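You operate a simulated robot arm through the tools that you are given. There is no shell and no other tool. Be economical: measure what you need, move in short steps, check, and stop when the job is done.

You are at the controls of a simulated two-armed robot. One attempt, no reset.

## Task
Pick up the jar with one hand, pass it to the other hand and put it on the top of the low bench. Set down upright: jar.

It is judged by the outcome, as a careful person would: the job done as asked, and still so three seconds after it is handed in. It fails if anything else is knocked over, pushed out of place, dropped, spilled or broken.

## Robot
Two 7-joint arms with two-finger parallel grippers on one trunk, on a base that drives. Base frame: it is fixed to the floor where the robot stands at the start and does not move with it; the origin is under the middle of the robot, x ahead of it, y to its left, z up; the surface under the hand at the start is at about z = 0.86. Lengths are in m, angles in degrees, forces in N, time in s.
The left shoulder is at the start at [0.11, 0.169, 1.298], the right one opposite. With the tool pointing down near the work surface each hand reaches from about 0.68 to 0.76 m from the robot's upright axis, wherever it stands, measured 20 degrees to its own side. Places, roughly: top of the low bench [-1.3, -2.8, 0.4]. Payload 1.57 kg a hand.
The TCP of each hand is the grasp point between the finger pads, 0.03 m short of the fingertips. In the tool frame z runs along the fingers and y along their closing line. The gripper opens to 0.08 m. The fingers are 0.017 m wide and 0.012 m thick; the gripper's body (0.04 by 0.082 m) begins 0.08 m behind the TCP.
Orientation is told as [roll, pitch, yaw] about the base's x, y, z axes, in that order, counted from this pose: with the fingers straight down and closing along the base's y, the tool's x points along the base's -x, its y along +y and its z along -z.

## Interface
- The arms move only by the tool apply_moves. It takes "left_plan", "right_plan" or both (then of equal length, played together; a hand with none holds still); each is a list of rows, each an object (a shift or turn left out is 0, a gripper value left out holds the last) with "slide": the shift along the tool's x, y, z in m, a list of three; "rot": the turn, a rotation vector about the tool's x, y, z in degrees, a list of three; "hand": the gripper command, from -1 (shut) to 1 (fully open), values between in proportion. In form: [{"slide": [tx, ty, tz], "rot": [rx, ry, rz], "hand": hand}, ...]. A call has 1 to 12 rows; each row is the pose to reach, as a shift and turn from the pose commanded when the call began, along the tool's axes at that moment. Each row takes 0.2 s and may step no farther than 0.05 m and 8.6 degrees from the row before; otherwise, or with a gripper value out of range, the whole call is refused. Where a pose cannot be reached the arm comes as near as it can. A force on the tool above 40 N (or 10 N above the force at the start of the call, whichever is more), or a blocked arm, ends the call early, and 0.2 s more pass. Each finger travels about 0.072 m/s and halts on what it meets, pressing with about 29 N; the grip force reading is that of the motor and also rises with nothing between the fingers. The clock runs only during rows and for 0.2 s after the last one: add rows that repeat a pose to give the fingers time. The reply holds the time, the measured pose of the TCP, the force on the tool along the base axes, the opening and the grip force, in the units named above and with some noise, with the torque about the TCP (base axes, N m) and any sound that the robot's microphone picked up.
- Cameras (640 x 400 px; columns grow to the right, rows downward): "scene" is now at [0.1677, -0.0138, 1.5124]; the picture's right is [-0.06, -1.00, 0.00], its down [-0.57, 0.04, -0.82] and it looks along [0.82, -0.05, -0.58] (base axes); focal length 254 px, centre (320, 200). "left" rides on the left gripper at [0.072, 0.007, -0.122] in its tool frame; the picture's right is [-0.09, 1.00, 0.00], its down [-0.84, -0.08, -0.54] and it looks along [-0.54, -0.05, 0.84] (tool axes); focal length 238 px, centre (320, 200). "right" rides on the right gripper at [0.072, -0.007, -0.122] in its tool frame; the picture's right is [0.09, 1.00, 0.00], its down [-0.84, 0.08, -0.54] and it looks along [-0.54, 0.05, 0.84] (tool axes); focal length 238 px, centre (320, 200).
- get_image(camera): a new picture of that camera. It takes no simulated time.
- lift_body(by): slides the trunk up (or, below 0, down) by that many m; the arms and the scene camera ride with it, the base frame stays. It gives what a move gives, with no picture.
- steer(legs): drives the robot by 1 to 6 legs, each [ahead, left, turn to the left] in m, m and degrees, along the robot's own axes; the way and the turn of a leg run together, so that a leg with both is an arc; at most 1.5 m and 180 degrees a leg. The arms and the cameras ride along, it lands a little off, and it stops where it bumps. It gives what a move gives.
- aim_head(pan, tilt): turns the head with the scene camera to pan (to the left, within 86 degrees either way) and tilt (down, from -29 to 69), counted from straight ahead of the robot. It gives what a move gives.
- pixel_to_xyz(camera, pixels): there is no depth. For up to 12 entries [column, row, z] of the newest picture of that camera ("zoom" is the newest enlarged one), the place [x, y] in the base frame at which the ray of that pixel passes the height z, good to about 0.003 m, but the place of the scene camera against the robot may be out by one fixed shift of up to 0.018 m in any direction. It takes no simulated time.
- close_up(camera, box): a new picture of the part [left, top, right, bottom] of that camera's present view, enlarged. It takes no simulated time.
- finish_job(): hands the job in; it is judged then, once.

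Keep the steps short. Do not move on a guess: measure, check each grasp and each placing, and mend mistakes. In all there are 80 turns and 78 pictures (those below and enlarged ones count). Leave the grippers open and the arms clear of the work at the hand-in unless told otherwise, and finish with a single line.

The tools are called after "Emit:" as name(argument=value, ...) on one line, values as JSON. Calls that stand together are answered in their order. apply_moves: Moves the arms, as the interface text tells. Its arguments: {"type":"object","properties":{"left_plan":{"type":"array","items":{"type":"object","properties":{"slide":{"type":"array","items":{"type":"number"}},"rot":{"type":"array","items":{"type":"number"}},"hand":{"type":"number"}}}},"right_plan":{"type":"array","items":{"type":"object","properties":{"slide":{"type":"array","items":{"type":"number"}},"rot":{"type":"array","items":{"type":"number"}},"hand":{"type":"number"}}}}},"required":[]} The other tools are called the same way: lift_body (by) slides the trunk up or down; steer (legs) drives the base; aim_head (pan, tilt) turns the head that bears the scene camera; get_image (camera) takes a picture; pixel_to_xyz (camera, pixels) gives the place at which the rays of pixels pass given heights; close_up (camera, box) takes an enlarged picture of a part of a camera's view; finish_job () hands the job in.

At the start:

```text
t: 0.0
left_position: [0.6484, 0.2906, 1.0485]
left_tcp_rot: [0.0, -0.1, 0.0]
left_force: [0.4, -0.6, -0.6]
left_moment: [0.0, -0.04, -0.01]
left_finger_gap: 0.08
left_gripper_force: 0.1
right_position: [0.6696, -0.2376, 1.0476]
right_tcp_rot: [0.0, 0.1, -0.2]
right_force: [-0.6, 0.2, -0.4]
right_moment: [-0.02, -0.01, 0.01]
right_finger_gap: 0.08
right_gripper_force: 0.0
trunk travel left (down, up): [-0.612, 0.278]
robot x, y, heading: [0.0006, 0.0006, 0.3]
head pan, tilt: [-3.5, 35.1]
```

scene: 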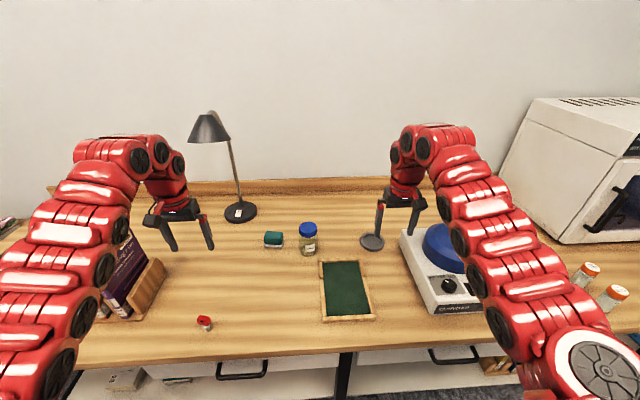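
right: 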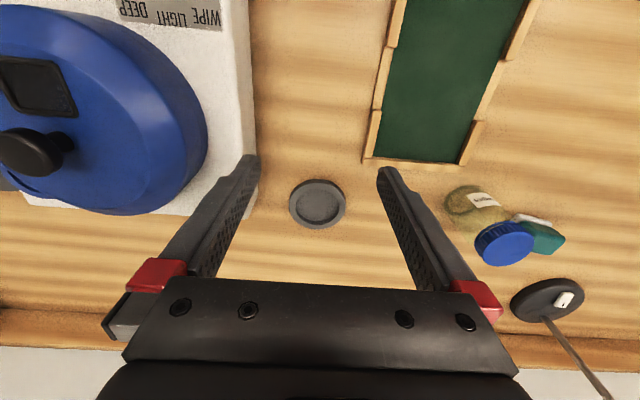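
left: 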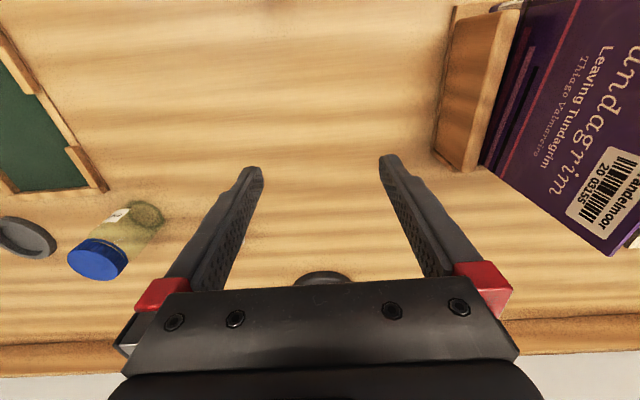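

I see a jar with a blue lid near scene pixel (308,238). I'll enlarge it to measure.

Emit:
close_up(camera="scene", box=[250, 200, 378, 280])

Emit:
pixel_to_xyz(camera="scene", pixels=[[308, 254, 0.86], [308, 228, 0.96], [299, 250, 0.86], [317, 250, 0.86], [273, 246, 0.86], [372, 243, 0.86], [345, 260, 0.86]])

Emit:
pixel_to_xyz(camera="left", pixels=[[97, 262, 0.96], [148, 215, 0.86], [97, 262, 0.95], [97, 262, 0.97], [70, 262, 0.96], [126, 262, 0.96]])

Emit:
pixel_to_xyz(camera="right", pixels=[[503, 243, 0.96], [465, 200, 0.86], [503, 243, 0.95], [503, 243, 0.97]])

```text
5.00 times, centred on (314, 240) of scene
```

zoom: 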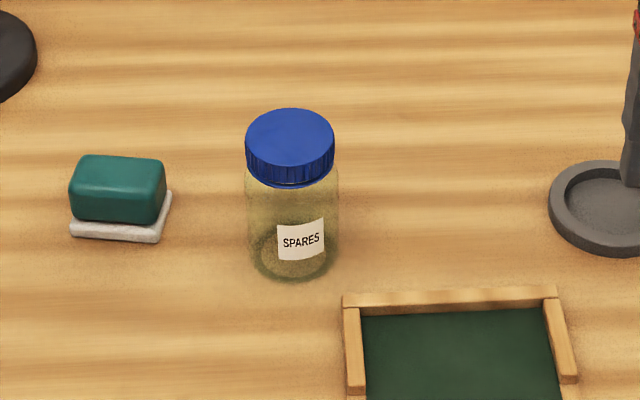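

```text
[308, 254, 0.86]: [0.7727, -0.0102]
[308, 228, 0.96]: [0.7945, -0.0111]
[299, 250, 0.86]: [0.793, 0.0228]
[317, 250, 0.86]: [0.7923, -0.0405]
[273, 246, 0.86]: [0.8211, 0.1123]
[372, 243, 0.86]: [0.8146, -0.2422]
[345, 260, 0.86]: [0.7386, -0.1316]
```

```text
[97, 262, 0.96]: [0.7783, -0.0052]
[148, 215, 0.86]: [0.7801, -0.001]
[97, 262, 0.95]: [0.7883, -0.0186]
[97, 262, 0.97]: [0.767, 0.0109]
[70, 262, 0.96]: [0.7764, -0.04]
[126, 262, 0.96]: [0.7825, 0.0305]
```

```text
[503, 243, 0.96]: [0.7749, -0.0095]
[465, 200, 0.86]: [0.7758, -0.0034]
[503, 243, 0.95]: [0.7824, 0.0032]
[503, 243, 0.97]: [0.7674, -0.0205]
```

The rays agree that the jar is at about (0.779, -0.007), its top is at z≈0.958 and it is about 6 cm wide. I plan to grip it low from the left side with the left hand, nearly level. The right hand then takes it from above and places it. First I'll test whether the left hand can yaw +90 while moving up and inward, away from the books.

Emit:
apply_moves(left_plan=[{"slide": [-0.01, -0.01, -0.02], "rot": [0, 0, -8.2]}, {"slide": [-0.02, -0.02, -0.04], "rot": [0, 0, -16.4]}, {"slide": [-0.03, -0.03, -0.06], "rot": [0, 0, -24.6]}, {"slide": [-0.04, -0.04, -0.08], "rot": [0, 0, -32.8]}, {"slide": [-0.04, -0.05, -0.1], "rot": [0, 0, -41]}, {"slide": [-0.04, -0.06, -0.1], "rot": [0, 0, -49.2]}, {"slide": [-0.04, -0.06, -0.1], "rot": [0, 0, -57.4]}, {"slide": [-0.04, -0.06, -0.1], "rot": [0, 0, -65.6]}, {"slide": [-0.04, -0.06, -0.1], "rot": [0, 0, -73.8]}, {"slide": [-0.04, -0.06, -0.1], "rot": [0, 0, -82]}, {"slide": [-0.04, -0.06, -0.1], "rot": [0, 0, -90]}])

```text
t: 2.4
left_position: [0.6852, 0.2139, 1.0622]
left_tcp_rot: [-0.1, 0.2, 88.9]
left_force: [-0.4, 0.7, 0.8]
left_moment: [-0.07, 0.02, 0.0]
left_finger_gap: 0.0801
left_gripper_force: 0.0
left hand out of reach, approached as far as the arm can: row 1, 2, 3, 4, 5, 6, 7, 8, 9, 10, 11
right_position: [0.6702, -0.2367, 1.0482]
right_tcp_rot: [-0.1, 0.0, 0.0]
right_force: [-0.2, 0.2, 0.0]
right_moment: [-0.02, -0.02, -0.01]
right_finger_gap: 0.0798
right_gripper_force: 0.1
trunk travel left (down, up): [-0.612, 0.278]
robot x, y, heading: [0.0005, -0.0017, -0.3]
head pan, tilt: [-3.5, 35.1]
```

The yaw works; only the height was short, which is expected with the tool pointing down. Next I'll tilt the hand about tool y by 65°.

Emit:
apply_moves(left_plan=[{"rot": [0, 8.2, 0]}, {"rot": [0, 16.4, 0]}, {"rot": [0, 24.6, 0]}, {"rot": [0, 32.8, 0]}, {"rot": [0, 41, 0]}, {"rot": [0, 49.2, 0]}, {"rot": [0, 57.4, 0]}, {"rot": [0, 65, 0]}])

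Emit:
get_image(camera="scene")

Emit:
get_image(camera="left")

```text
t: 4.2
left_position: [0.6624, 0.1852, 1.0831]
left_tcp_rot: [0.1, 65.2, 90.0]
left_force: [-0.6, 0.1, -0.4]
left_moment: [-0.03, -0.03, -0.03]
left_finger_gap: 0.08
left_gripper_force: 0.1
left hand out of reach, approached as far as the arm can: row 5, 6, 7, 8
right_position: [0.6709, -0.2372, 1.0486]
right_tcp_rot: [0.1, 0.0, -0.1]
right_force: [0.1, 0.6, 0.4]
right_moment: [-0.01, 0.0, 0.01]
right_finger_gap: 0.0797
right_gripper_force: 0.1
trunk travel left (down, up): [-0.612, 0.278]
robot x, y, heading: [0.0023, 0.0011, 0.3]
head pan, tilt: [-3.5, 35.1]
```

```text
73 pictures are left
```

scene: 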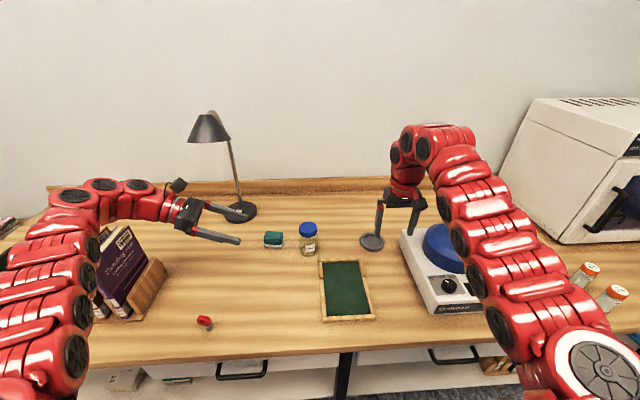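

```text
72 pictures are left
```

left: 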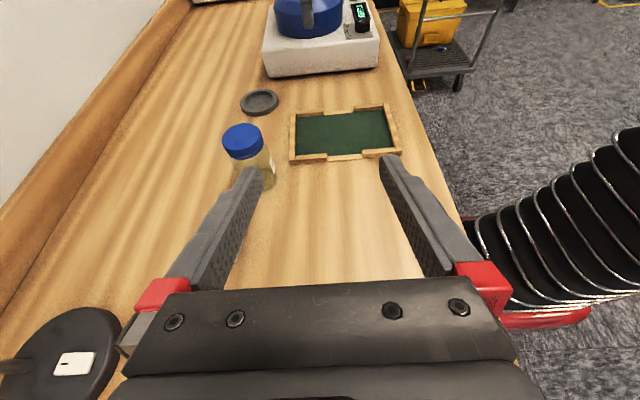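

The tilted pose works, but reaching x=0.78 needs the body closer and a bit lower. I'll tilt the head down to see how much room there is to the desk edge.

Emit:
aim_head(pan=0, tilt=69)

Emit:
get_image(camera="scene")

```text
t: 5.2
left_position: [0.6615, 0.1854, 1.0848]
left_tcp_rot: [0.0, 65.1, 90.1]
left_force: [0.4, -1.4, -0.1]
left_moment: [0.0, -0.02, 0.02]
left_finger_gap: 0.0801
left_gripper_force: 0.0
right_position: [0.67, -0.2376, 1.0478]
right_tcp_rot: [0.0, 0.0, -0.2]
right_force: [0.1, 0.2, 0.3]
right_moment: [-0.02, -0.03, 0.01]
right_finger_gap: 0.08
right_gripper_force: 0.0
trunk travel left (down, up): [-0.612, 0.278]
robot x, y, heading: [0.0002, -0.0047, -0.2]
head pan, tilt: [0.0, 68.8]
```

```text
71 pictures are left
```

scene: 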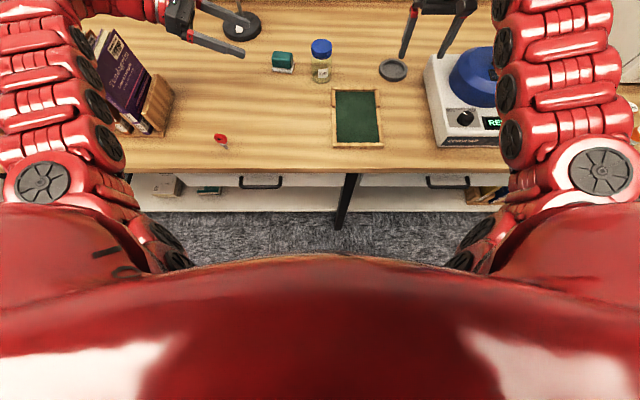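

Emit:
pixel_to_xyz(camera="scene", pixels=[[320, 172, 0.86], [320, 186, 0.75], [320, 210, 0.3], [320, 250, 0.1], [320, 255, 1.2], [150, 125, 0.93], [320, 95, 0.86], [320, 48, 0.958]])

```text
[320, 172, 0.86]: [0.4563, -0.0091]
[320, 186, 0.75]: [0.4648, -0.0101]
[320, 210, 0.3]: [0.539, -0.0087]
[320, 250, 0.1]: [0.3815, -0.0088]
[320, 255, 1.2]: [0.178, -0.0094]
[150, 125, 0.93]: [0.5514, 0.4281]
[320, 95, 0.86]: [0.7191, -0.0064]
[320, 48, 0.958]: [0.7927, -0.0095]
```

The desk edge is at x≈0.456 and there is clear floor in front of the base. Before I drive, I'll bring the left hand inward, away from the books, and pull the right hand back and up.

Emit:
apply_moves(left_plan=[{"slide": [0.02, 0, 0.045]}, {"slide": [0.042, 0, 0.0906]}, {"slide": [0.042, 0, 0.0906]}, {"slide": [0.042, 0, 0.0906]}], right_plan=[{"slide": [0.04, 0, -0.02]}, {"slide": [0.08, 0, -0.04]}, {"slide": [0.11, 0, -0.06]}, {"slide": [0.13, 0, -0.08]}])

Emit:
get_image(camera="scene")

```text
refused: row 2 steps farther than a row can; nothing moved
```

```text
70 pictures are left
```

scene: 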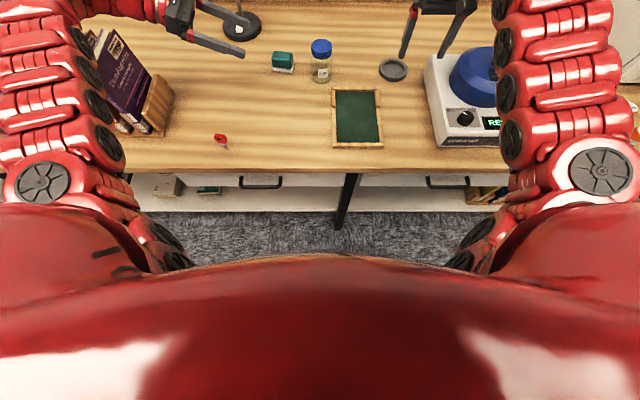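

The steps were slightly too long, so I'll use smaller ones and set the head to a medium tilt.

Emit:
apply_moves(left_plan=[{"slide": [0.014, 0, 0.03]}, {"slide": [0.028, 0, 0.06]}, {"slide": [0.042, 0, 0.09]}, {"slide": [0.042, 0, 0.09]}], right_plan=[{"slide": [0.035, 0, -0.02]}, {"slide": [0.07, 0, -0.04]}, {"slide": [0.105, 0, -0.06]}, {"slide": [0.13, 0, -0.08]}])

Emit:
aim_head(pan=5, tilt=45)

Emit:
get_image(camera="scene")

```text
t: 6.2
left_position: [0.6609, 0.0876, 1.082]
left_tcp_rot: [0.1, 65.1, 90.1]
left_force: [-0.1, 0.1, 0.4]
left_moment: [0.0, -0.03, 0.0]
left_finger_gap: 0.0803
left_gripper_force: 0.0
right_position: [0.6195, -0.2472, 1.0339]
right_tcp_rot: [0.1, -0.1, -0.1]
right_force: [-0.2, 0.0, 0.9]
right_moment: [-0.01, -0.02, 0.0]
right_finger_gap: 0.08
right_gripper_force: 0.0
right hand out of reach, approached as far as the arm can: row 1, 2, 3, 4
trunk travel left (down, up): [-0.612, 0.278]
robot x, y, heading: [0.0004, -0.0006, 0.1]
head pan, tilt: [0.0, 68.8]
```

```text
t: 7.1
left_position: [0.6604, 0.0872, 1.0823]
left_tcp_rot: [0.1, 65.0, 90.0]
left_force: [-0.8, 0.1, 0.2]
left_moment: [-0.01, 0.05, -0.04]
left_finger_gap: 0.0799
left_gripper_force: 0.0
right_position: [0.6198, -0.2472, 1.0346]
right_tcp_rot: [0.1, -0.1, -0.1]
right_force: [-0.6, -0.2, 0.2]
right_moment: [0.01, -0.01, -0.01]
right_finger_gap: 0.0799
right_gripper_force: 0.0
trunk travel left (down, up): [-0.612, 0.278]
robot x, y, heading: [0.0037, -0.0019, -0.1]
head pan, tilt: [5.0, 45.0]
```

```text
69 pictures are left
```

scene: 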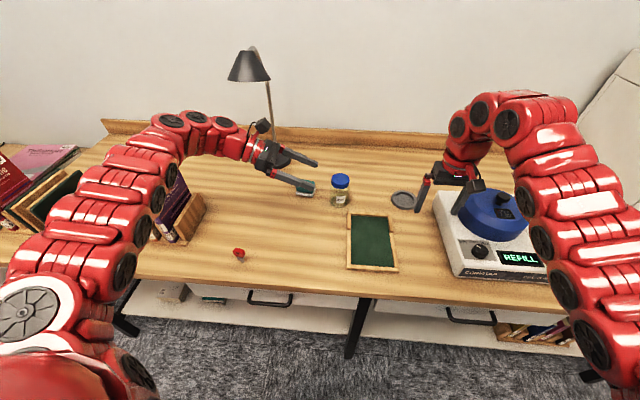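

The left arm is clear of the books and the right arm is clear of the scale. I'll drive 0.09 m ahead.

Emit:
steer(legs=[[0.09, 0, 0]])

Emit:
get_image(camera="left")

Emit:
get_image(camera="scene")

```text
t: 8.2
left_position: [0.7493, 0.0882, 1.0821]
left_tcp_rot: [0.2, 65.0, 90.1]
left_force: [0.1, -0.7, -0.1]
left_moment: [0.01, 0.03, -0.01]
left_finger_gap: 0.0801
left_gripper_force: 0.0
right_position: [0.7099, -0.2466, 1.0343]
right_tcp_rot: [0.1, -0.1, -0.2]
right_force: [0.7, -0.6, -0.3]
right_moment: [0.01, 0.0, 0.02]
right_finger_gap: 0.0802
right_gripper_force: 0.2
trunk travel left (down, up): [-0.612, 0.278]
robot x, y, heading: [0.0902, -0.0027, -0.1]
head pan, tilt: [5.0, 45.0]
```

```text
68 pictures are left
```

left: 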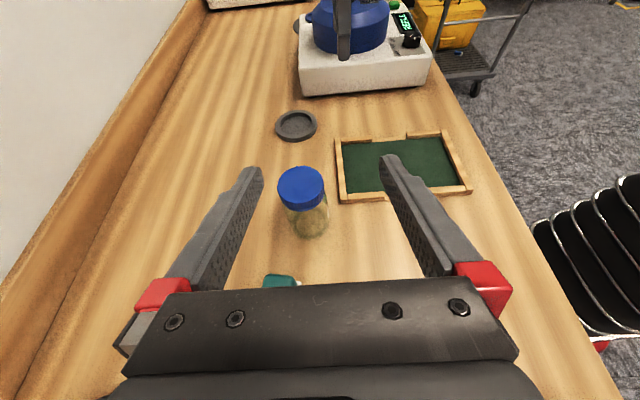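

```text
67 pictures are left
```

scene: 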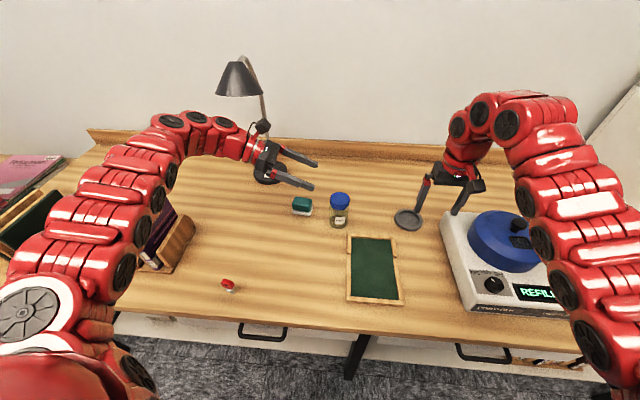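

I'll locate the jar again with the left camera: lid at (301,184) and base near (312,228).

Emit:
pixel_to_xyz(camera="left", pixels=[[301, 184, 0.958], [312, 226, 0.86], [278, 190, 0.955], [325, 190, 0.955], [280, 282, 0.9], [298, 285, 0.87]])

Emit:
pixel_to_xyz(camera="scene", pixels=[[340, 198, 0.958], [340, 226, 0.86], [302, 213, 0.86], [270, 178, 0.86]])

```text
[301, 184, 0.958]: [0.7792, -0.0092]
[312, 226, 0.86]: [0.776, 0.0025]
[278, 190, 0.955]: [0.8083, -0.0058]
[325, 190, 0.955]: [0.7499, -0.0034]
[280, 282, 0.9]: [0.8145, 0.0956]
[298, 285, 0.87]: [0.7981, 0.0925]
```

```text
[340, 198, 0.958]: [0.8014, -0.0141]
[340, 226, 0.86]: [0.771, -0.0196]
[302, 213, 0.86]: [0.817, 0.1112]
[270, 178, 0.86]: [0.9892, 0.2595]
```

The jar centre is at (0.778, -0.007), about 6 cm across. I'll move the left hand to a pre-grasp at about (0.778, 0.084, 0.96).

Emit:
apply_moves(left_plan=[{"slide": [-0.027, -0.0085, 0.0135]}, {"slide": [-0.0535, -0.016, 0.027]}, {"slide": [-0.08, -0.023, 0.0405]}, {"slide": [-0.107, -0.029, 0.054]}, {"slide": [-0.107, -0.029, 0.054]}])

Emit:
get_image(camera="left")

Emit:
get_image(camera="scene")

```text
t: 9.4
left_position: [0.7776, 0.0841, 0.9642]
left_tcp_rot: [-0.1, 65.0, 90.0]
left_force: [-0.1, -0.1, -0.5]
left_moment: [0.01, 0.04, 0.01]
left_finger_gap: 0.0797
left_gripper_force: 0.0
right_position: [0.7085, -0.2463, 1.0339]
right_tcp_rot: [0.1, 0.0, -0.2]
right_force: [0.2, -0.4, 0.4]
right_moment: [0.03, -0.01, 0.0]
right_finger_gap: 0.0801
right_gripper_force: 0.1
trunk travel left (down, up): [-0.612, 0.278]
robot x, y, heading: [0.0879, 0.0013, 0.1]
head pan, tilt: [5.0, 45.0]
```

```text
66 pictures are left
```

left: 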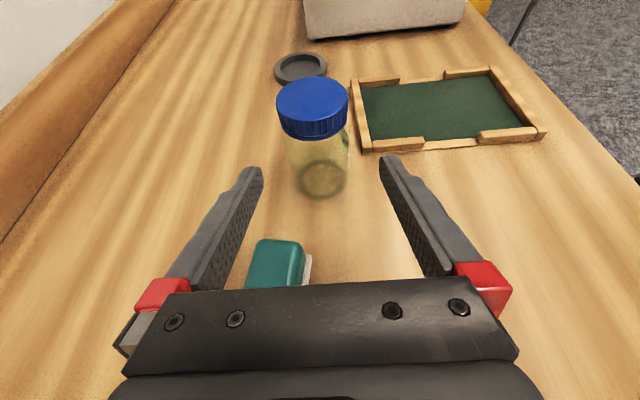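

```text
65 pictures are left
```

scene: 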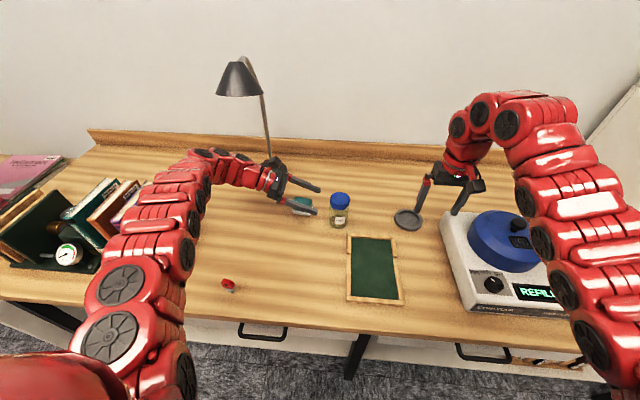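

The jar is centred between the fingers, at (318,135). I'll drop to the approach line and advance along the fingers, stopping 1.5 cm short to check.

Emit:
apply_moves(left_plan=[{"slide": [-0.0225, 0, 0.02]}, {"slide": [-0.0225, 0, 0.045]}, {"slide": [-0.0225, 0, 0.07]}, {"slide": [-0.0225, 0, 0.095]}, {"slide": [-0.0225, 0, 0.095]}])

Emit:
get_image(camera="left")

Emit:
close_up(camera="scene", box=[240, 140, 400, 240])

```text
t: 10.6
left_position: [0.7792, 0.0105, 0.9029]
left_tcp_rot: [0.0, 65.0, 90.1]
left_force: [-0.8, -0.6, -0.3]
left_moment: [0.0, -0.01, -0.02]
left_finger_gap: 0.0799
left_gripper_force: 0.1
right_position: [0.7089, -0.2459, 1.0331]
right_tcp_rot: [0.1, -0.1, -0.1]
right_force: [0.1, 0.8, -0.8]
right_moment: [-0.02, 0.02, -0.05]
right_finger_gap: 0.08
right_gripper_force: 0.0
trunk travel left (down, up): [-0.612, 0.278]
robot x, y, heading: [0.0877, -0.003, -0.3]
head pan, tilt: [5.0, 45.0]
```

```text
64 pictures are left
```

left: 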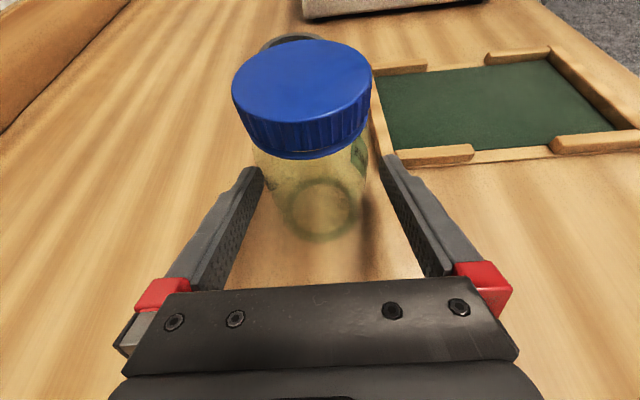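

```text
4.00 times, centred on (320, 190) of scene
```

zoom: 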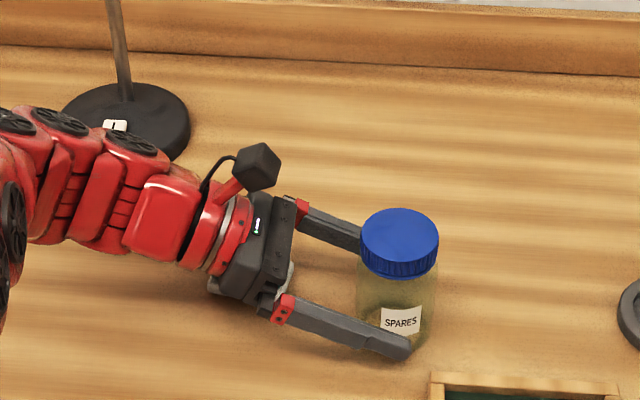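

The fingers straddle the jar body. I'll confirm the centre, then advance the remaining 1.6 cm and close.

Emit:
pixel_to_xyz(camera="left", pixels=[[303, 88, 0.958], [234, 95, 0.955], [372, 90, 0.955], [320, 208, 0.862]])

Emit:
apply_moves(left_plan=[{"slide": [0, 0, 0.01]}, {"slide": [0, 0, 0.018]}, {"slide": [0, 0, 0.018]}])

```text
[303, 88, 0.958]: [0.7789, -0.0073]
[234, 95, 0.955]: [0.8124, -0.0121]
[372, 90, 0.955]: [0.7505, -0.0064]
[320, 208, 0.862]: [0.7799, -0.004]
```

```text
t: 11.4
left_position: [0.778, -0.0073, 0.8953]
left_tcp_rot: [0.0, 64.9, 90.1]
left_force: [-0.4, 0.4, 0.3]
left_moment: [-0.01, -0.01, -0.02]
left_finger_gap: 0.0802
left_gripper_force: 0.1
right_position: [0.7094, -0.2467, 1.0342]
right_tcp_rot: [0.1, -0.1, -0.1]
right_force: [-0.8, 0.2, 0.8]
right_moment: [0.0, 0.0, 0.01]
right_finger_gap: 0.0799
right_gripper_force: 0.2
trunk travel left (down, up): [-0.612, 0.278]
robot x, y, heading: [0.0897, 0.0, -0.1]
head pan, tilt: [5.0, 45.0]
```

The position is right, so I'll close gently.

Emit:
apply_moves(left_plan=[{"hand": 0.4}, {"hand": 0.0}, {"hand": -0.5}, {"hand": -1}, {"hand": -1}])

Emit:
get_image(camera="left")

```text
t: 12.6
left_position: [0.7778, -0.0057, 0.8949]
left_tcp_rot: [0.0, 65.0, 90.0]
left_force: [-0.4, 0.2, 0.1]
left_moment: [-0.02, 0.06, 0.0]
left_finger_gap: 0.0601
left_gripper_force: 29.2
right_position: [0.7087, -0.2469, 1.0348]
right_tcp_rot: [0.1, -0.2, -0.2]
right_force: [-0.2, 0.7, 0.8]
right_moment: [0.01, 0.0, -0.01]
right_finger_gap: 0.0801
right_gripper_force: 0.2
trunk travel left (down, up): [-0.612, 0.278]
robot x, y, heading: [0.0888, -0.0019, 0.0]
head pan, tilt: [5.0, 45.0]
```

```text
62 pictures are left
```

left: 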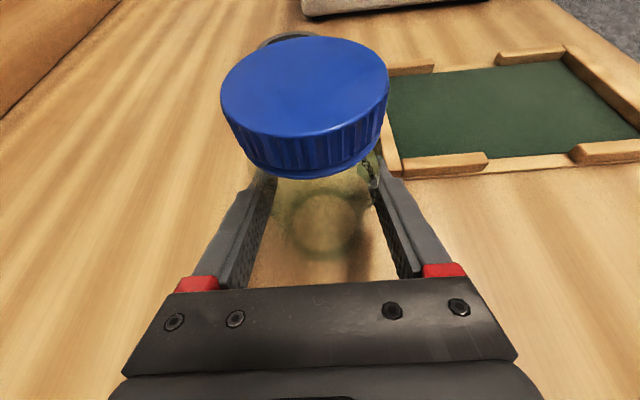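

Firm grip at a 0.060 m gap. I'll lift 5 cm and check, then raise the trunk for room.

Emit:
apply_moves(left_plan=[{"slide": [0.0136, 0, -0.0063]}, {"slide": [0.0272, 0, -0.0126]}, {"slide": [0.0453, 0, -0.021]}, {"slide": [0.0453, 0, -0.021]}])

Emit:
lift_body(by=0.15)

Emit:
get_image(camera="scene")

Emit:
get_image(camera="left")

```text
t: 13.6
left_position: [0.7788, -0.0069, 0.9445]
left_tcp_rot: [0.1, 65.1, 90.1]
left_force: [0.2, -0.5, -0.6]
left_moment: [0.01, -0.01, 0.03]
left_finger_gap: 0.059
left_gripper_force: 29.2
right_position: [0.7078, -0.2461, 1.0344]
right_tcp_rot: [0.1, 0.0, -0.1]
right_force: [-0.3, -0.3, -0.1]
right_moment: [-0.01, 0.01, 0.03]
right_finger_gap: 0.0801
right_gripper_force: 0.1
trunk travel left (down, up): [-0.612, 0.278]
robot x, y, heading: [0.0908, -0.0003, 0.1]
head pan, tilt: [5.0, 45.0]
```

```text
t: 15.3
left_position: [0.7792, -0.0088, 1.0961]
left_tcp_rot: [0.1, 64.9, 90.0]
left_force: [0.2, 0.6, -2.1]
left_moment: [0.0, 0.03, 0.0]
left_finger_gap: 0.0596
left_gripper_force: 29.4
right_position: [0.7092, -0.2471, 1.1835]
right_tcp_rot: [0.1, 0.0, -0.1]
right_force: [1.0, 0.6, 0.3]
right_moment: [-0.02, 0.0, -0.02]
right_finger_gap: 0.08
right_gripper_force: 0.0
trunk travel left (down, up): [-0.762, 0.128]
robot x, y, heading: [0.0893, -0.0031, -0.1]
head pan, tilt: [5.0, 45.0]
```

```text
61 pictures are left
```

scene: 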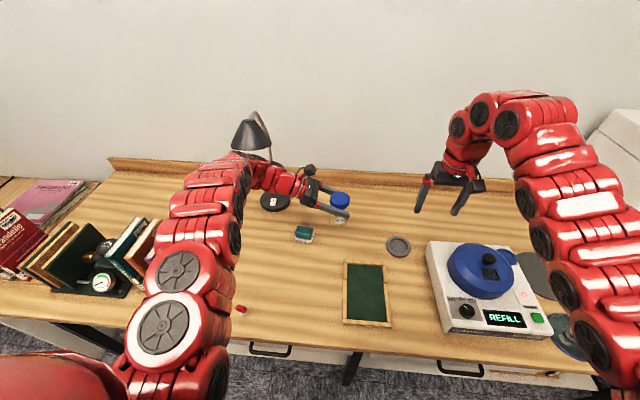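

```text
60 pictures are left
```

left: 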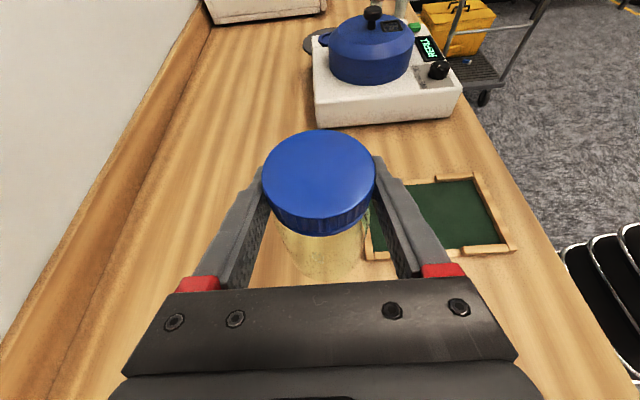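

The lid sits lower in the left image than before, so the jar has shifted or tilted in the grip. I'll look closely.

Emit:
close_up(camera="scene", box=[288, 160, 384, 220])

Emit:
get_image(camera="right")

```text
6.67 times, centred on (336, 190) of scene
```

zoom: 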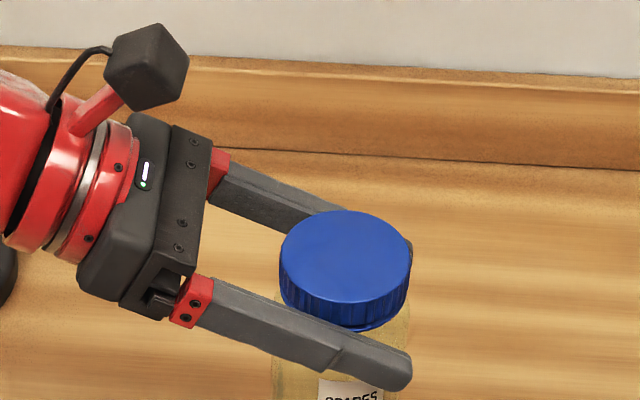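

```text
58 pictures are left
```

right: 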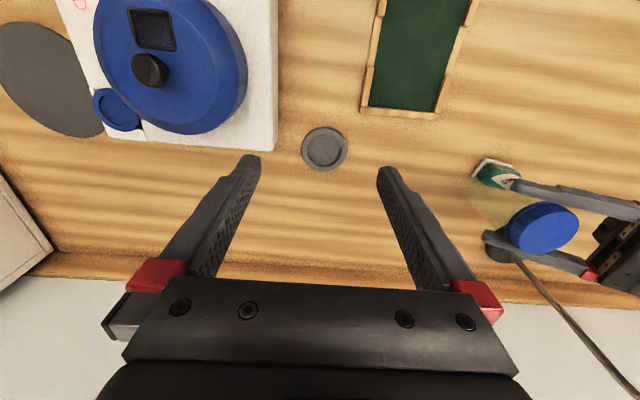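

Emit:
pixel_to_xyz(camera="left", pixels=[[319, 172, 1.16], [319, 172, 1.14], [319, 172, 1.12], [319, 172, 1.1], [263, 180, 1.12], [376, 180, 1.12], [263, 180, 1.1], [376, 180, 1.1]])

Emit:
pixel_to_xyz(camera="right", pixels=[[542, 225, 1.16], [542, 225, 1.14], [542, 225, 1.12], [542, 225, 1.1]])

Emit:
get_image(camera="left")

```text
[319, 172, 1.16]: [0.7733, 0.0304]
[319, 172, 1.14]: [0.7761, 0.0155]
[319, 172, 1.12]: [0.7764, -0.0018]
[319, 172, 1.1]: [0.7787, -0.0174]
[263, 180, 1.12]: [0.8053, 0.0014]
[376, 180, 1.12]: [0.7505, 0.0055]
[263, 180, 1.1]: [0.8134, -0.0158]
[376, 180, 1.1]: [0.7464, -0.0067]
```

```text
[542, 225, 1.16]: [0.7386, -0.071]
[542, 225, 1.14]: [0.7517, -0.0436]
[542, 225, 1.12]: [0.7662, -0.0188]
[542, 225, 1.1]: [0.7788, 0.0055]
```

```text
57 pictures are left
```

left: 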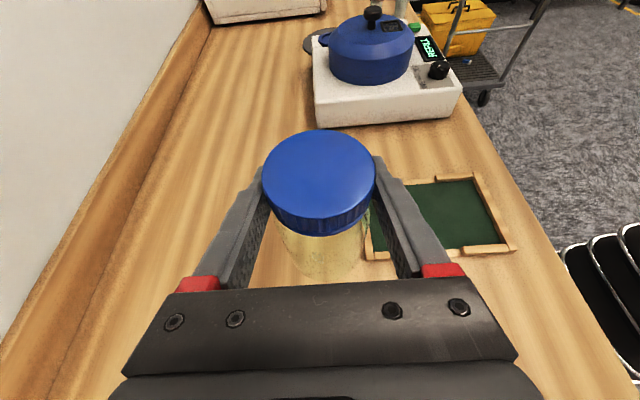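

The lid top is now only about 1.6 cm above the left TCP, where it was 6.3 cm before. The jar slid down through the fingers until they reached the lid. I'll hold for 1.5 s and see whether it keeps slipping and what it weighs.

Emit:
apply_moves(left_plan=[{"hand": -1}, {"hand": -1}, {"hand": -1}, {"hand": -1}, {"hand": -1}, {"hand": -1}, {"hand": -1}])

Emit:
close_up(camera="left", box=[160, 110, 480, 310])

```text
t: 16.9
left_position: [0.779, -0.0084, 1.0938]
left_tcp_rot: [0.1, 64.9, 90.0]
left_force: [-0.5, -0.4, -2.1]
left_moment: [0.01, -0.02, 0.01]
left_finger_gap: 0.0595
left_gripper_force: 29.0
right_position: [0.7099, -0.2468, 1.1841]
right_tcp_rot: [0.1, -0.1, 0.0]
right_force: [-0.1, 0.5, 0.1]
right_moment: [-0.02, 0.01, -0.06]
right_finger_gap: 0.0799
right_gripper_force: 0.0
trunk travel left (down, up): [-0.762, 0.128]
robot x, y, heading: [0.0867, 0.0001, -0.0]
head pan, tilt: [5.0, 45.0]
```

```text
2.00 times, centred on (320, 210) of left
```

zoom: 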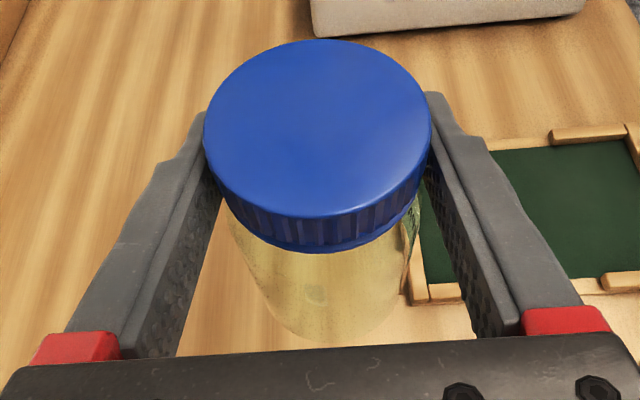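

It's stable at about 2 N and held at the lid. The right hand will grip the lid from above, closing along y. I'll first bring it to y≈-0.08 at its present height and look.

Emit:
apply_moves(right_plan=[{"slide": [-0.015, 0.04, 0], "hand": 0.8}, {"slide": [-0.03, 0.08, 0]}, {"slide": [-0.045, 0.12, 0]}, {"slide": [-0.067, 0.16, 0]}, {"slide": [-0.067, 0.167, 0]}])

Emit:
get_image(camera="right")

Emit:
get_image(camera="scene")

```text
t: 18.1
left_position: [0.778, -0.0086, 1.0948]
left_tcp_rot: [0.0, 65.0, 90.0]
left_force: [-1.7, -0.3, -1.8]
left_moment: [0.0, 0.01, 0.02]
left_finger_gap: 0.059
left_gripper_force: 29.4
right_position: [0.7751, -0.0813, 1.1826]
right_tcp_rot: [0.2, -0.2, -0.1]
right_force: [-0.2, -0.4, 0.1]
right_moment: [0.04, -0.04, -0.04]
right_finger_gap: 0.0716
right_gripper_force: 0.1
trunk travel left (down, up): [-0.762, 0.128]
robot x, y, heading: [0.0864, 0.0024, 0.0]
head pan, tilt: [5.0, 45.0]
```

```text
55 pictures are left
```

right: 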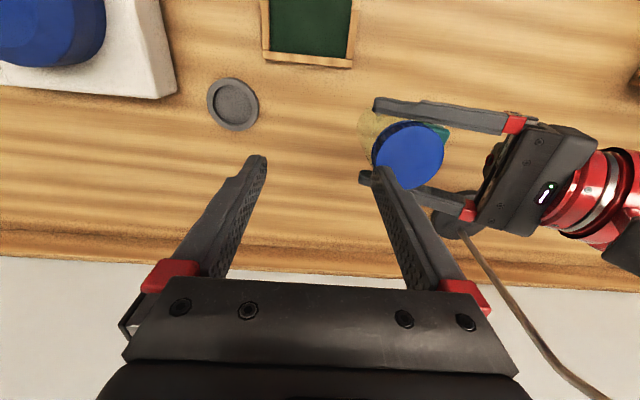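

```text
54 pictures are left
```

scene: 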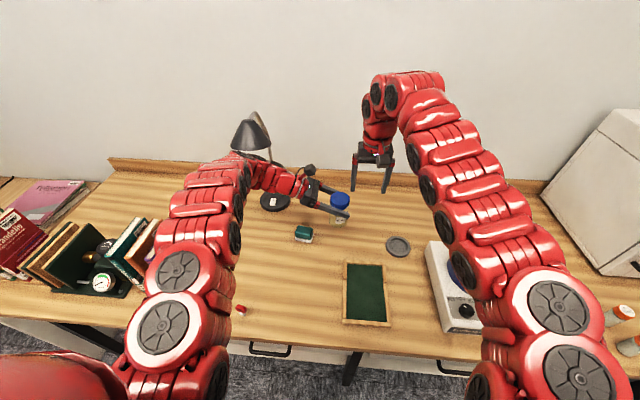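

Left camera body aside, the way is clear. I'll measure the lid from the right camera, with its centre at (409,158).

Emit:
pixel_to_xyz(camera="right", pixels=[[409, 158, 1.11], [409, 158, 1.12], [375, 158, 1.11], [445, 158, 1.11], [409, 125, 1.11], [409, 190, 1.11]])

Emit:
close_up(camera="scene", box=[280, 140, 408, 220])

```text
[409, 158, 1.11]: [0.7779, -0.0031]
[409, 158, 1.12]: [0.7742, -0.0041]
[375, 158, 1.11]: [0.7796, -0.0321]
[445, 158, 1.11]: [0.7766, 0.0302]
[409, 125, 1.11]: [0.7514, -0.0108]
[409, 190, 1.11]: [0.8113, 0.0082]
```

```text
5.00 times, centred on (344, 180) of scene
```

zoom: 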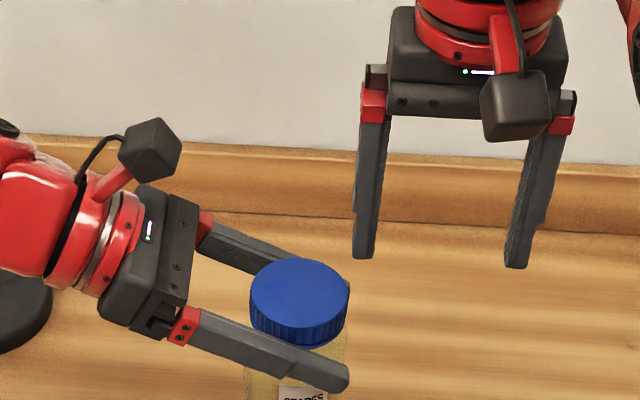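

The lid centre is about (0.778, -0.004). In the zoom the left camera cube is about 7 cm from the lid axis, so there is clearance. I'll move the right hand over the lid at this height.

Emit:
apply_moves(right_plan=[{"slide": [-0.002, 0.03, 0]}, {"slide": [-0.002, 0.06, 0]}, {"slide": [-0.002, 0.076, 0]}, {"slide": [-0.002, 0.076, 0]}])

Emit:
get_image(camera="right")

Emit:
close_up(camera="scene", box=[280, 140, 408, 220])

```text
t: 19.1
left_position: [0.779, -0.0079, 1.0938]
left_tcp_rot: [0.1, 65.0, 90.0]
left_force: [-0.5, 0.3, -1.7]
left_moment: [-0.02, -0.01, -0.01]
left_finger_gap: 0.059
left_gripper_force: 29.6
right_position: [0.777, -0.0056, 1.1852]
right_tcp_rot: [0.2, -0.1, -0.1]
right_force: [0.4, 0.1, -0.5]
right_moment: [0.02, -0.01, 0.02]
right_finger_gap: 0.0724
right_gripper_force: 0.0
trunk travel left (down, up): [-0.762, 0.128]
robot x, y, heading: [0.0846, -0.0009, -0.0]
head pan, tilt: [5.0, 45.0]
```

```text
52 pictures are left
```

right: 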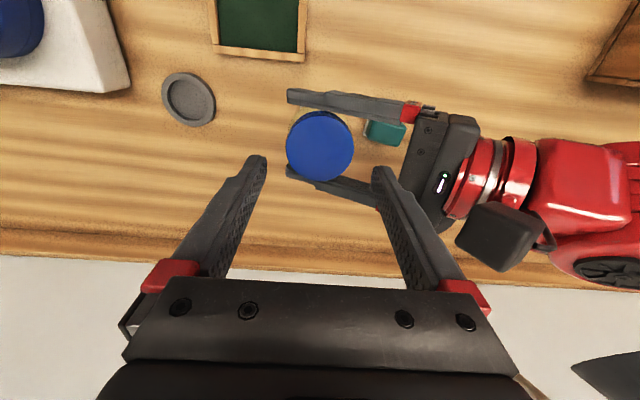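

```text
5.00 times, centred on (344, 180) of scene
```

zoom: 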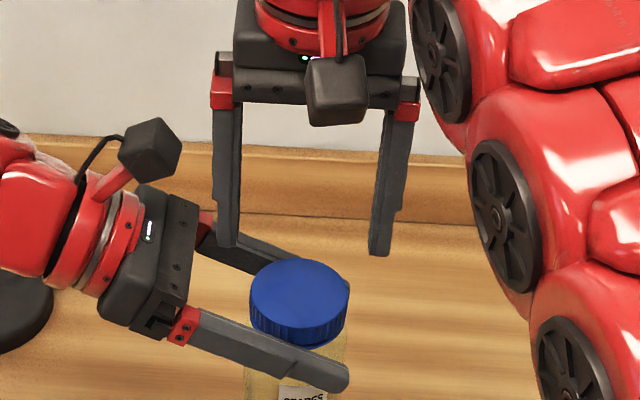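

The lid at (320,146) is centred between the right fingers. I'll descend 5 cm, then check.

Emit:
pixel_to_xyz(camera="right", pixels=[[320, 146, 1.11], [286, 146, 1.11], [354, 146, 1.11], [320, 111, 1.11], [320, 182, 1.11]])

Emit:
apply_moves(right_plan=[{"slide": [0, 0, 0.015]}, {"slide": [0, 0, 0.03]}, {"slide": [0, 0, 0.04]}, {"slide": [0, 0, 0.05]}, {"slide": [0, 0, 0.05]}])

Emit:
get_image(camera="right")

Emit:
close_up(camera="scene", box=[280, 140, 408, 220])

```text
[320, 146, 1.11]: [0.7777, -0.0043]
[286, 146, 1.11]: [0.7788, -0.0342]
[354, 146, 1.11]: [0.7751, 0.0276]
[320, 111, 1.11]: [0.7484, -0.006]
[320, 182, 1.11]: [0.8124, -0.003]
```

```text
t: 20.3
left_position: [0.7783, -0.0071, 1.0935]
left_tcp_rot: [-0.1, 64.9, 90.1]
left_force: [1.2, 0.0, -1.9]
left_moment: [-0.01, 0.0, 0.03]
left_finger_gap: 0.0591
left_gripper_force: 29.2
right_position: [0.7793, -0.0042, 1.1338]
right_tcp_rot: [0.1, -0.1, -0.1]
right_force: [0.2, 0.0, -0.2]
right_moment: [0.03, 0.01, -0.01]
right_finger_gap: 0.0718
right_gripper_force: 0.1
trunk travel left (down, up): [-0.762, 0.128]
robot x, y, heading: [0.0908, -0.0005, 0.1]
head pan, tilt: [5.0, 45.0]
```

```text
50 pictures are left
```

right: 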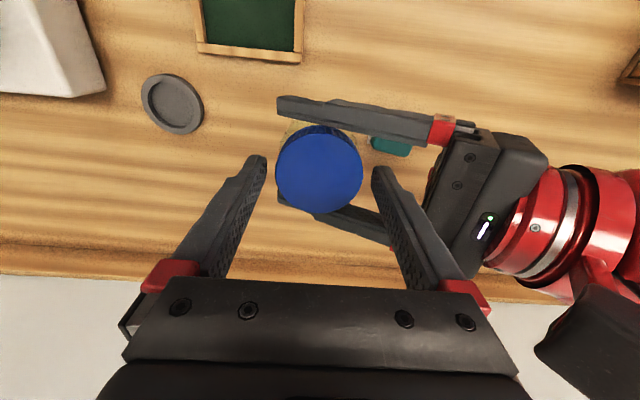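

```text
5.00 times, centred on (344, 180) of scene
```

zoom: 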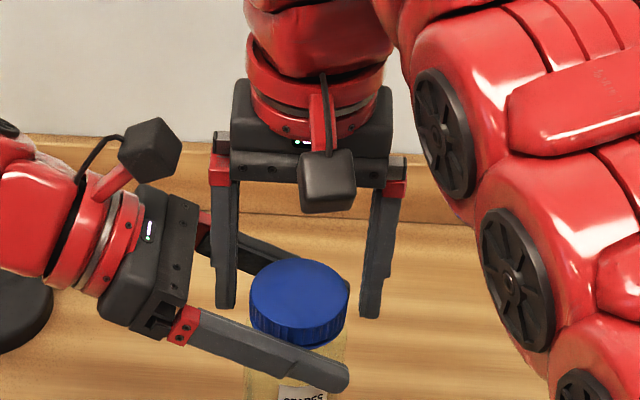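

Clear on both sides. I'll descend another 2.2 cm so that the fingers cover the lid and a little of the body, then close.

Emit:
apply_moves(right_plan=[{"slide": [0, 0, 0.011]}, {"slide": [0, 0, 0.022]}, {"slide": [0, 0, 0.022]}])

Emit:
get_image(camera="right")

Emit:
close_up(camera="scene", box=[280, 140, 408, 220])

```text
t: 21.1
left_position: [0.779, -0.0072, 1.094]
left_tcp_rot: [0.1, 65.0, 90.1]
left_force: [-0.2, 0.0, -1.3]
left_moment: [-0.05, -0.03, 0.01]
left_finger_gap: 0.059
left_gripper_force: 29.0
right_position: [0.7798, -0.0032, 1.1127]
right_tcp_rot: [0.1, -0.1, -0.1]
right_force: [0.4, 0.2, 0.2]
right_moment: [0.04, -0.02, 0.03]
right_finger_gap: 0.072
right_gripper_force: 0.0
trunk travel left (down, up): [-0.762, 0.128]
robot x, y, heading: [0.085, 0.0017, 0.2]
head pan, tilt: [5.0, 45.0]
```

```text
48 pictures are left
```

right: 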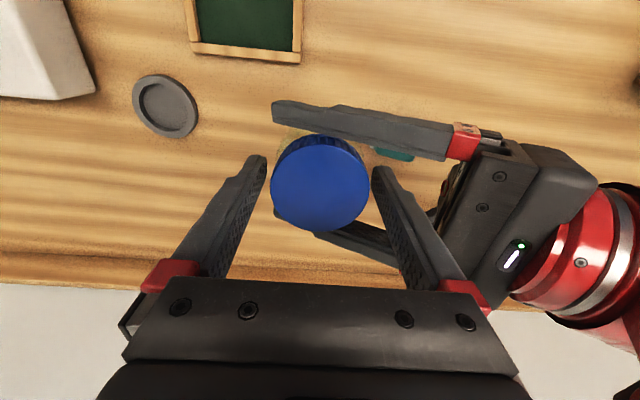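

```text
5.00 times, centred on (344, 180) of scene
```

zoom: 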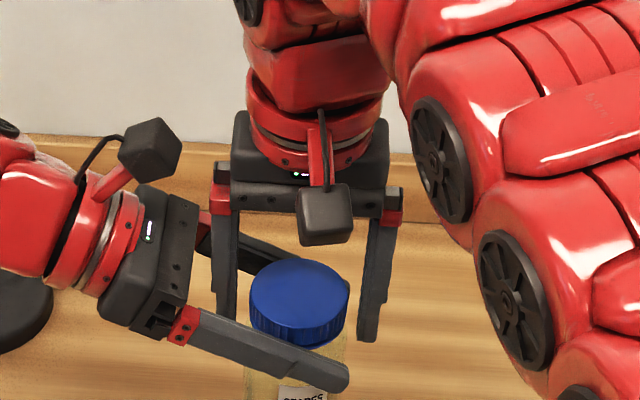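

The fingers straddle the lid. Closing the right hand.

Emit:
apply_moves(right_plan=[{"hand": 0.6}, {"hand": 0.45}, {"hand": 0.2}, {"hand": -0.5}, {"hand": -1}, {"hand": -1}])

Emit:
get_image(camera="right")

```text
t: 22.5
left_position: [0.7784, -0.0077, 1.0951]
left_tcp_rot: [0.2, 64.9, 90.1]
left_force: [-1.9, 2.7, 1.9]
left_moment: [0.02, 0.26, 0.32]
left_finger_gap: 0.0589
left_gripper_force: 29.5
right_position: [0.7805, -0.0046, 1.1133]
right_tcp_rot: [0.1, -0.1, -0.2]
right_force: [0.5, -2.4, -1.2]
right_moment: [-0.04, -0.28, -0.34]
right_finger_gap: 0.0595
right_gripper_force: 28.6
trunk travel left (down, up): [-0.762, 0.128]
robot x, y, heading: [0.0912, -0.0008, -0.2]
head pan, tilt: [5.0, 45.0]
```

```text
46 pictures are left
```

right: 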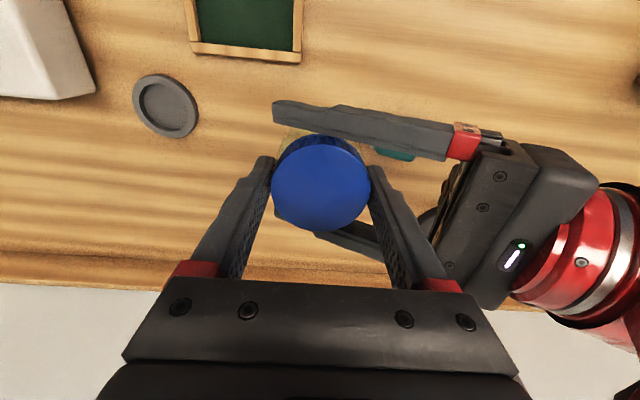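

Both hands now hold the lid, with a 0.0595 gap on the right. As a precaution I'll lower the trunk by 0.13 so the jar base is just over the desk before the left lets go.

Emit:
lift_body(by=-0.13)

Emit:
close_up(camera="scene", box=[280, 160, 408, 240])

```text
t: 24.1
left_position: [0.7792, -0.0076, 0.9639]
left_tcp_rot: [-0.1, 65.0, 90.2]
left_force: [-1.6, 5.2, 4.0]
left_moment: [0.05, 0.19, 0.23]
left_finger_gap: 0.0591
left_gripper_force: 29.6
right_position: [0.7797, -0.0047, 0.9833]
right_tcp_rot: [0.2, -0.2, -0.1]
right_force: [2.5, -3.6, -4.0]
right_moment: [-0.15, -0.24, -0.19]
right_finger_gap: 0.0595
right_gripper_force: 28.8
trunk travel left (down, up): [-0.632, 0.258]
robot x, y, heading: [0.0887, -0.002, -0.0]
head pan, tilt: [5.0, 45.0]
```

```text
5.00 times, centred on (344, 200) of scene
```

zoom: 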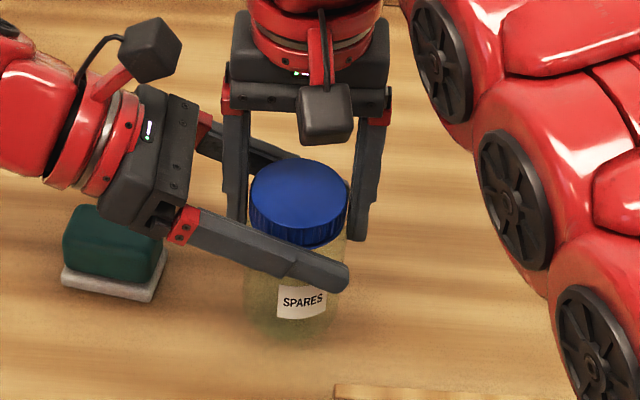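

The jar hangs over the desk and the eraser is clear. I'll open the left hand.

Emit:
apply_moves(left_plan=[{"hand": -0.2}, {"hand": 0.4}, {"hand": 0.7}, {"hand": 1}, {"hand": 1}])

Emit:
close_up(camera="scene", box=[280, 160, 408, 240])

Emit:
get_image(camera="right")

```text
t: 25.3
left_position: [0.7789, -0.0079, 0.9646]
left_tcp_rot: [0.1, 65.0, 90.1]
left_force: [-0.8, 1.0, 1.0]
left_moment: [-0.01, 0.01, 0.0]
left_finger_gap: 0.0798
left_gripper_force: 0.0
right_position: [0.7803, -0.0033, 0.9844]
right_tcp_rot: [0.0, -0.1, -0.1]
right_force: [0.3, -0.5, -0.6]
right_moment: [0.02, 0.02, -0.02]
right_finger_gap: 0.0596
right_gripper_force: 28.7
trunk travel left (down, up): [-0.632, 0.258]
robot x, y, heading: [0.0882, 0.0017, 0.5]
head pan, tilt: [5.0, 45.0]
```

```text
5.00 times, centred on (344, 200) of scene
```

zoom: 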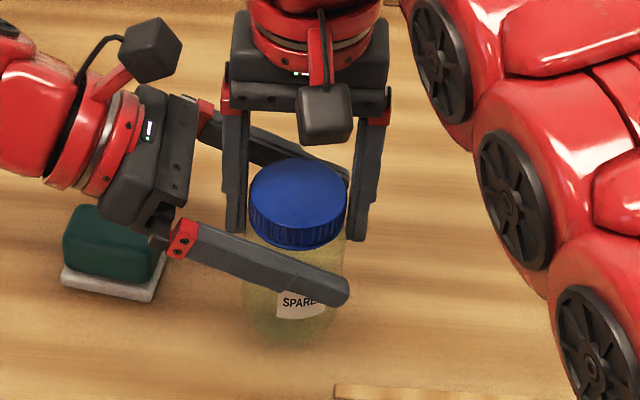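

```text
43 pictures are left
```

right: 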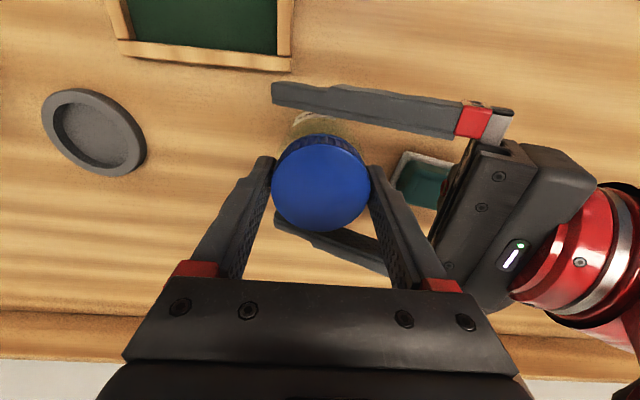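

The lid is still in the right hand. I'll back the left hand straight out along its fingers.

Emit:
apply_moves(left_plan=[{"slide": [0, 0, -0.03]}, {"slide": [0, 0, -0.07]}, {"slide": [0, 0, -0.11]}, {"slide": [0, 0, -0.15]}, {"slide": [0, 0, -0.17]}])

Emit:
lift_body(by=0.05)

Emit:
close_up(camera="scene", box=[260, 140, 420, 240])

Emit:
get_image(camera="right")

```text
t: 26.5
left_position: [0.7785, 0.145, 1.0359]
left_tcp_rot: [0.2, 65.0, 90.1]
left_force: [-0.7, -0.4, 0.5]
left_moment: [-0.01, -0.01, 0.01]
left_finger_gap: 0.0798
left_gripper_force: 0.1
right_position: [0.7801, -0.0041, 0.9832]
right_tcp_rot: [0.2, -0.1, -0.1]
right_force: [0.1, 0.8, 0.0]
right_moment: [0.0, -0.02, 0.01]
right_finger_gap: 0.0596
right_gripper_force: 28.3
trunk travel left (down, up): [-0.632, 0.258]
robot x, y, heading: [0.0883, -0.0006, -0.1]
head pan, tilt: [5.0, 45.0]
```

```text
t: 27.4
left_position: [0.7777, 0.145, 1.087]
left_tcp_rot: [0.1, 65.1, 90.2]
left_force: [-0.2, 0.3, 0.0]
left_moment: [-0.01, -0.02, 0.02]
left_finger_gap: 0.08
left_gripper_force: 0.1
right_position: [0.7805, -0.0034, 1.0333]
right_tcp_rot: [0.1, -0.1, -0.2]
right_force: [0.4, 0.1, -0.3]
right_moment: [0.03, -0.02, 0.01]
right_finger_gap: 0.0596
right_gripper_force: 28.6
trunk travel left (down, up): [-0.682, 0.208]
robot x, y, heading: [0.0881, -0.0028, 0.2]
head pan, tilt: [5.0, 45.0]
```

```text
4.00 times, centred on (340, 190) of scene
```

zoom: 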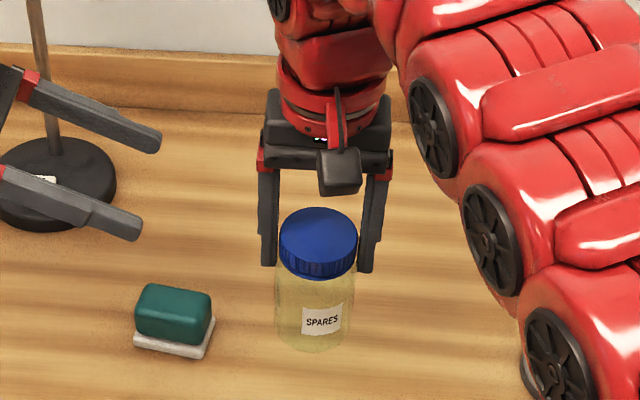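

```text
41 pictures are left
```

right: 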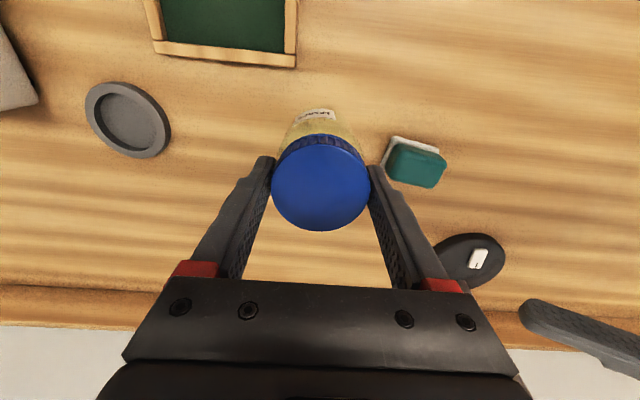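

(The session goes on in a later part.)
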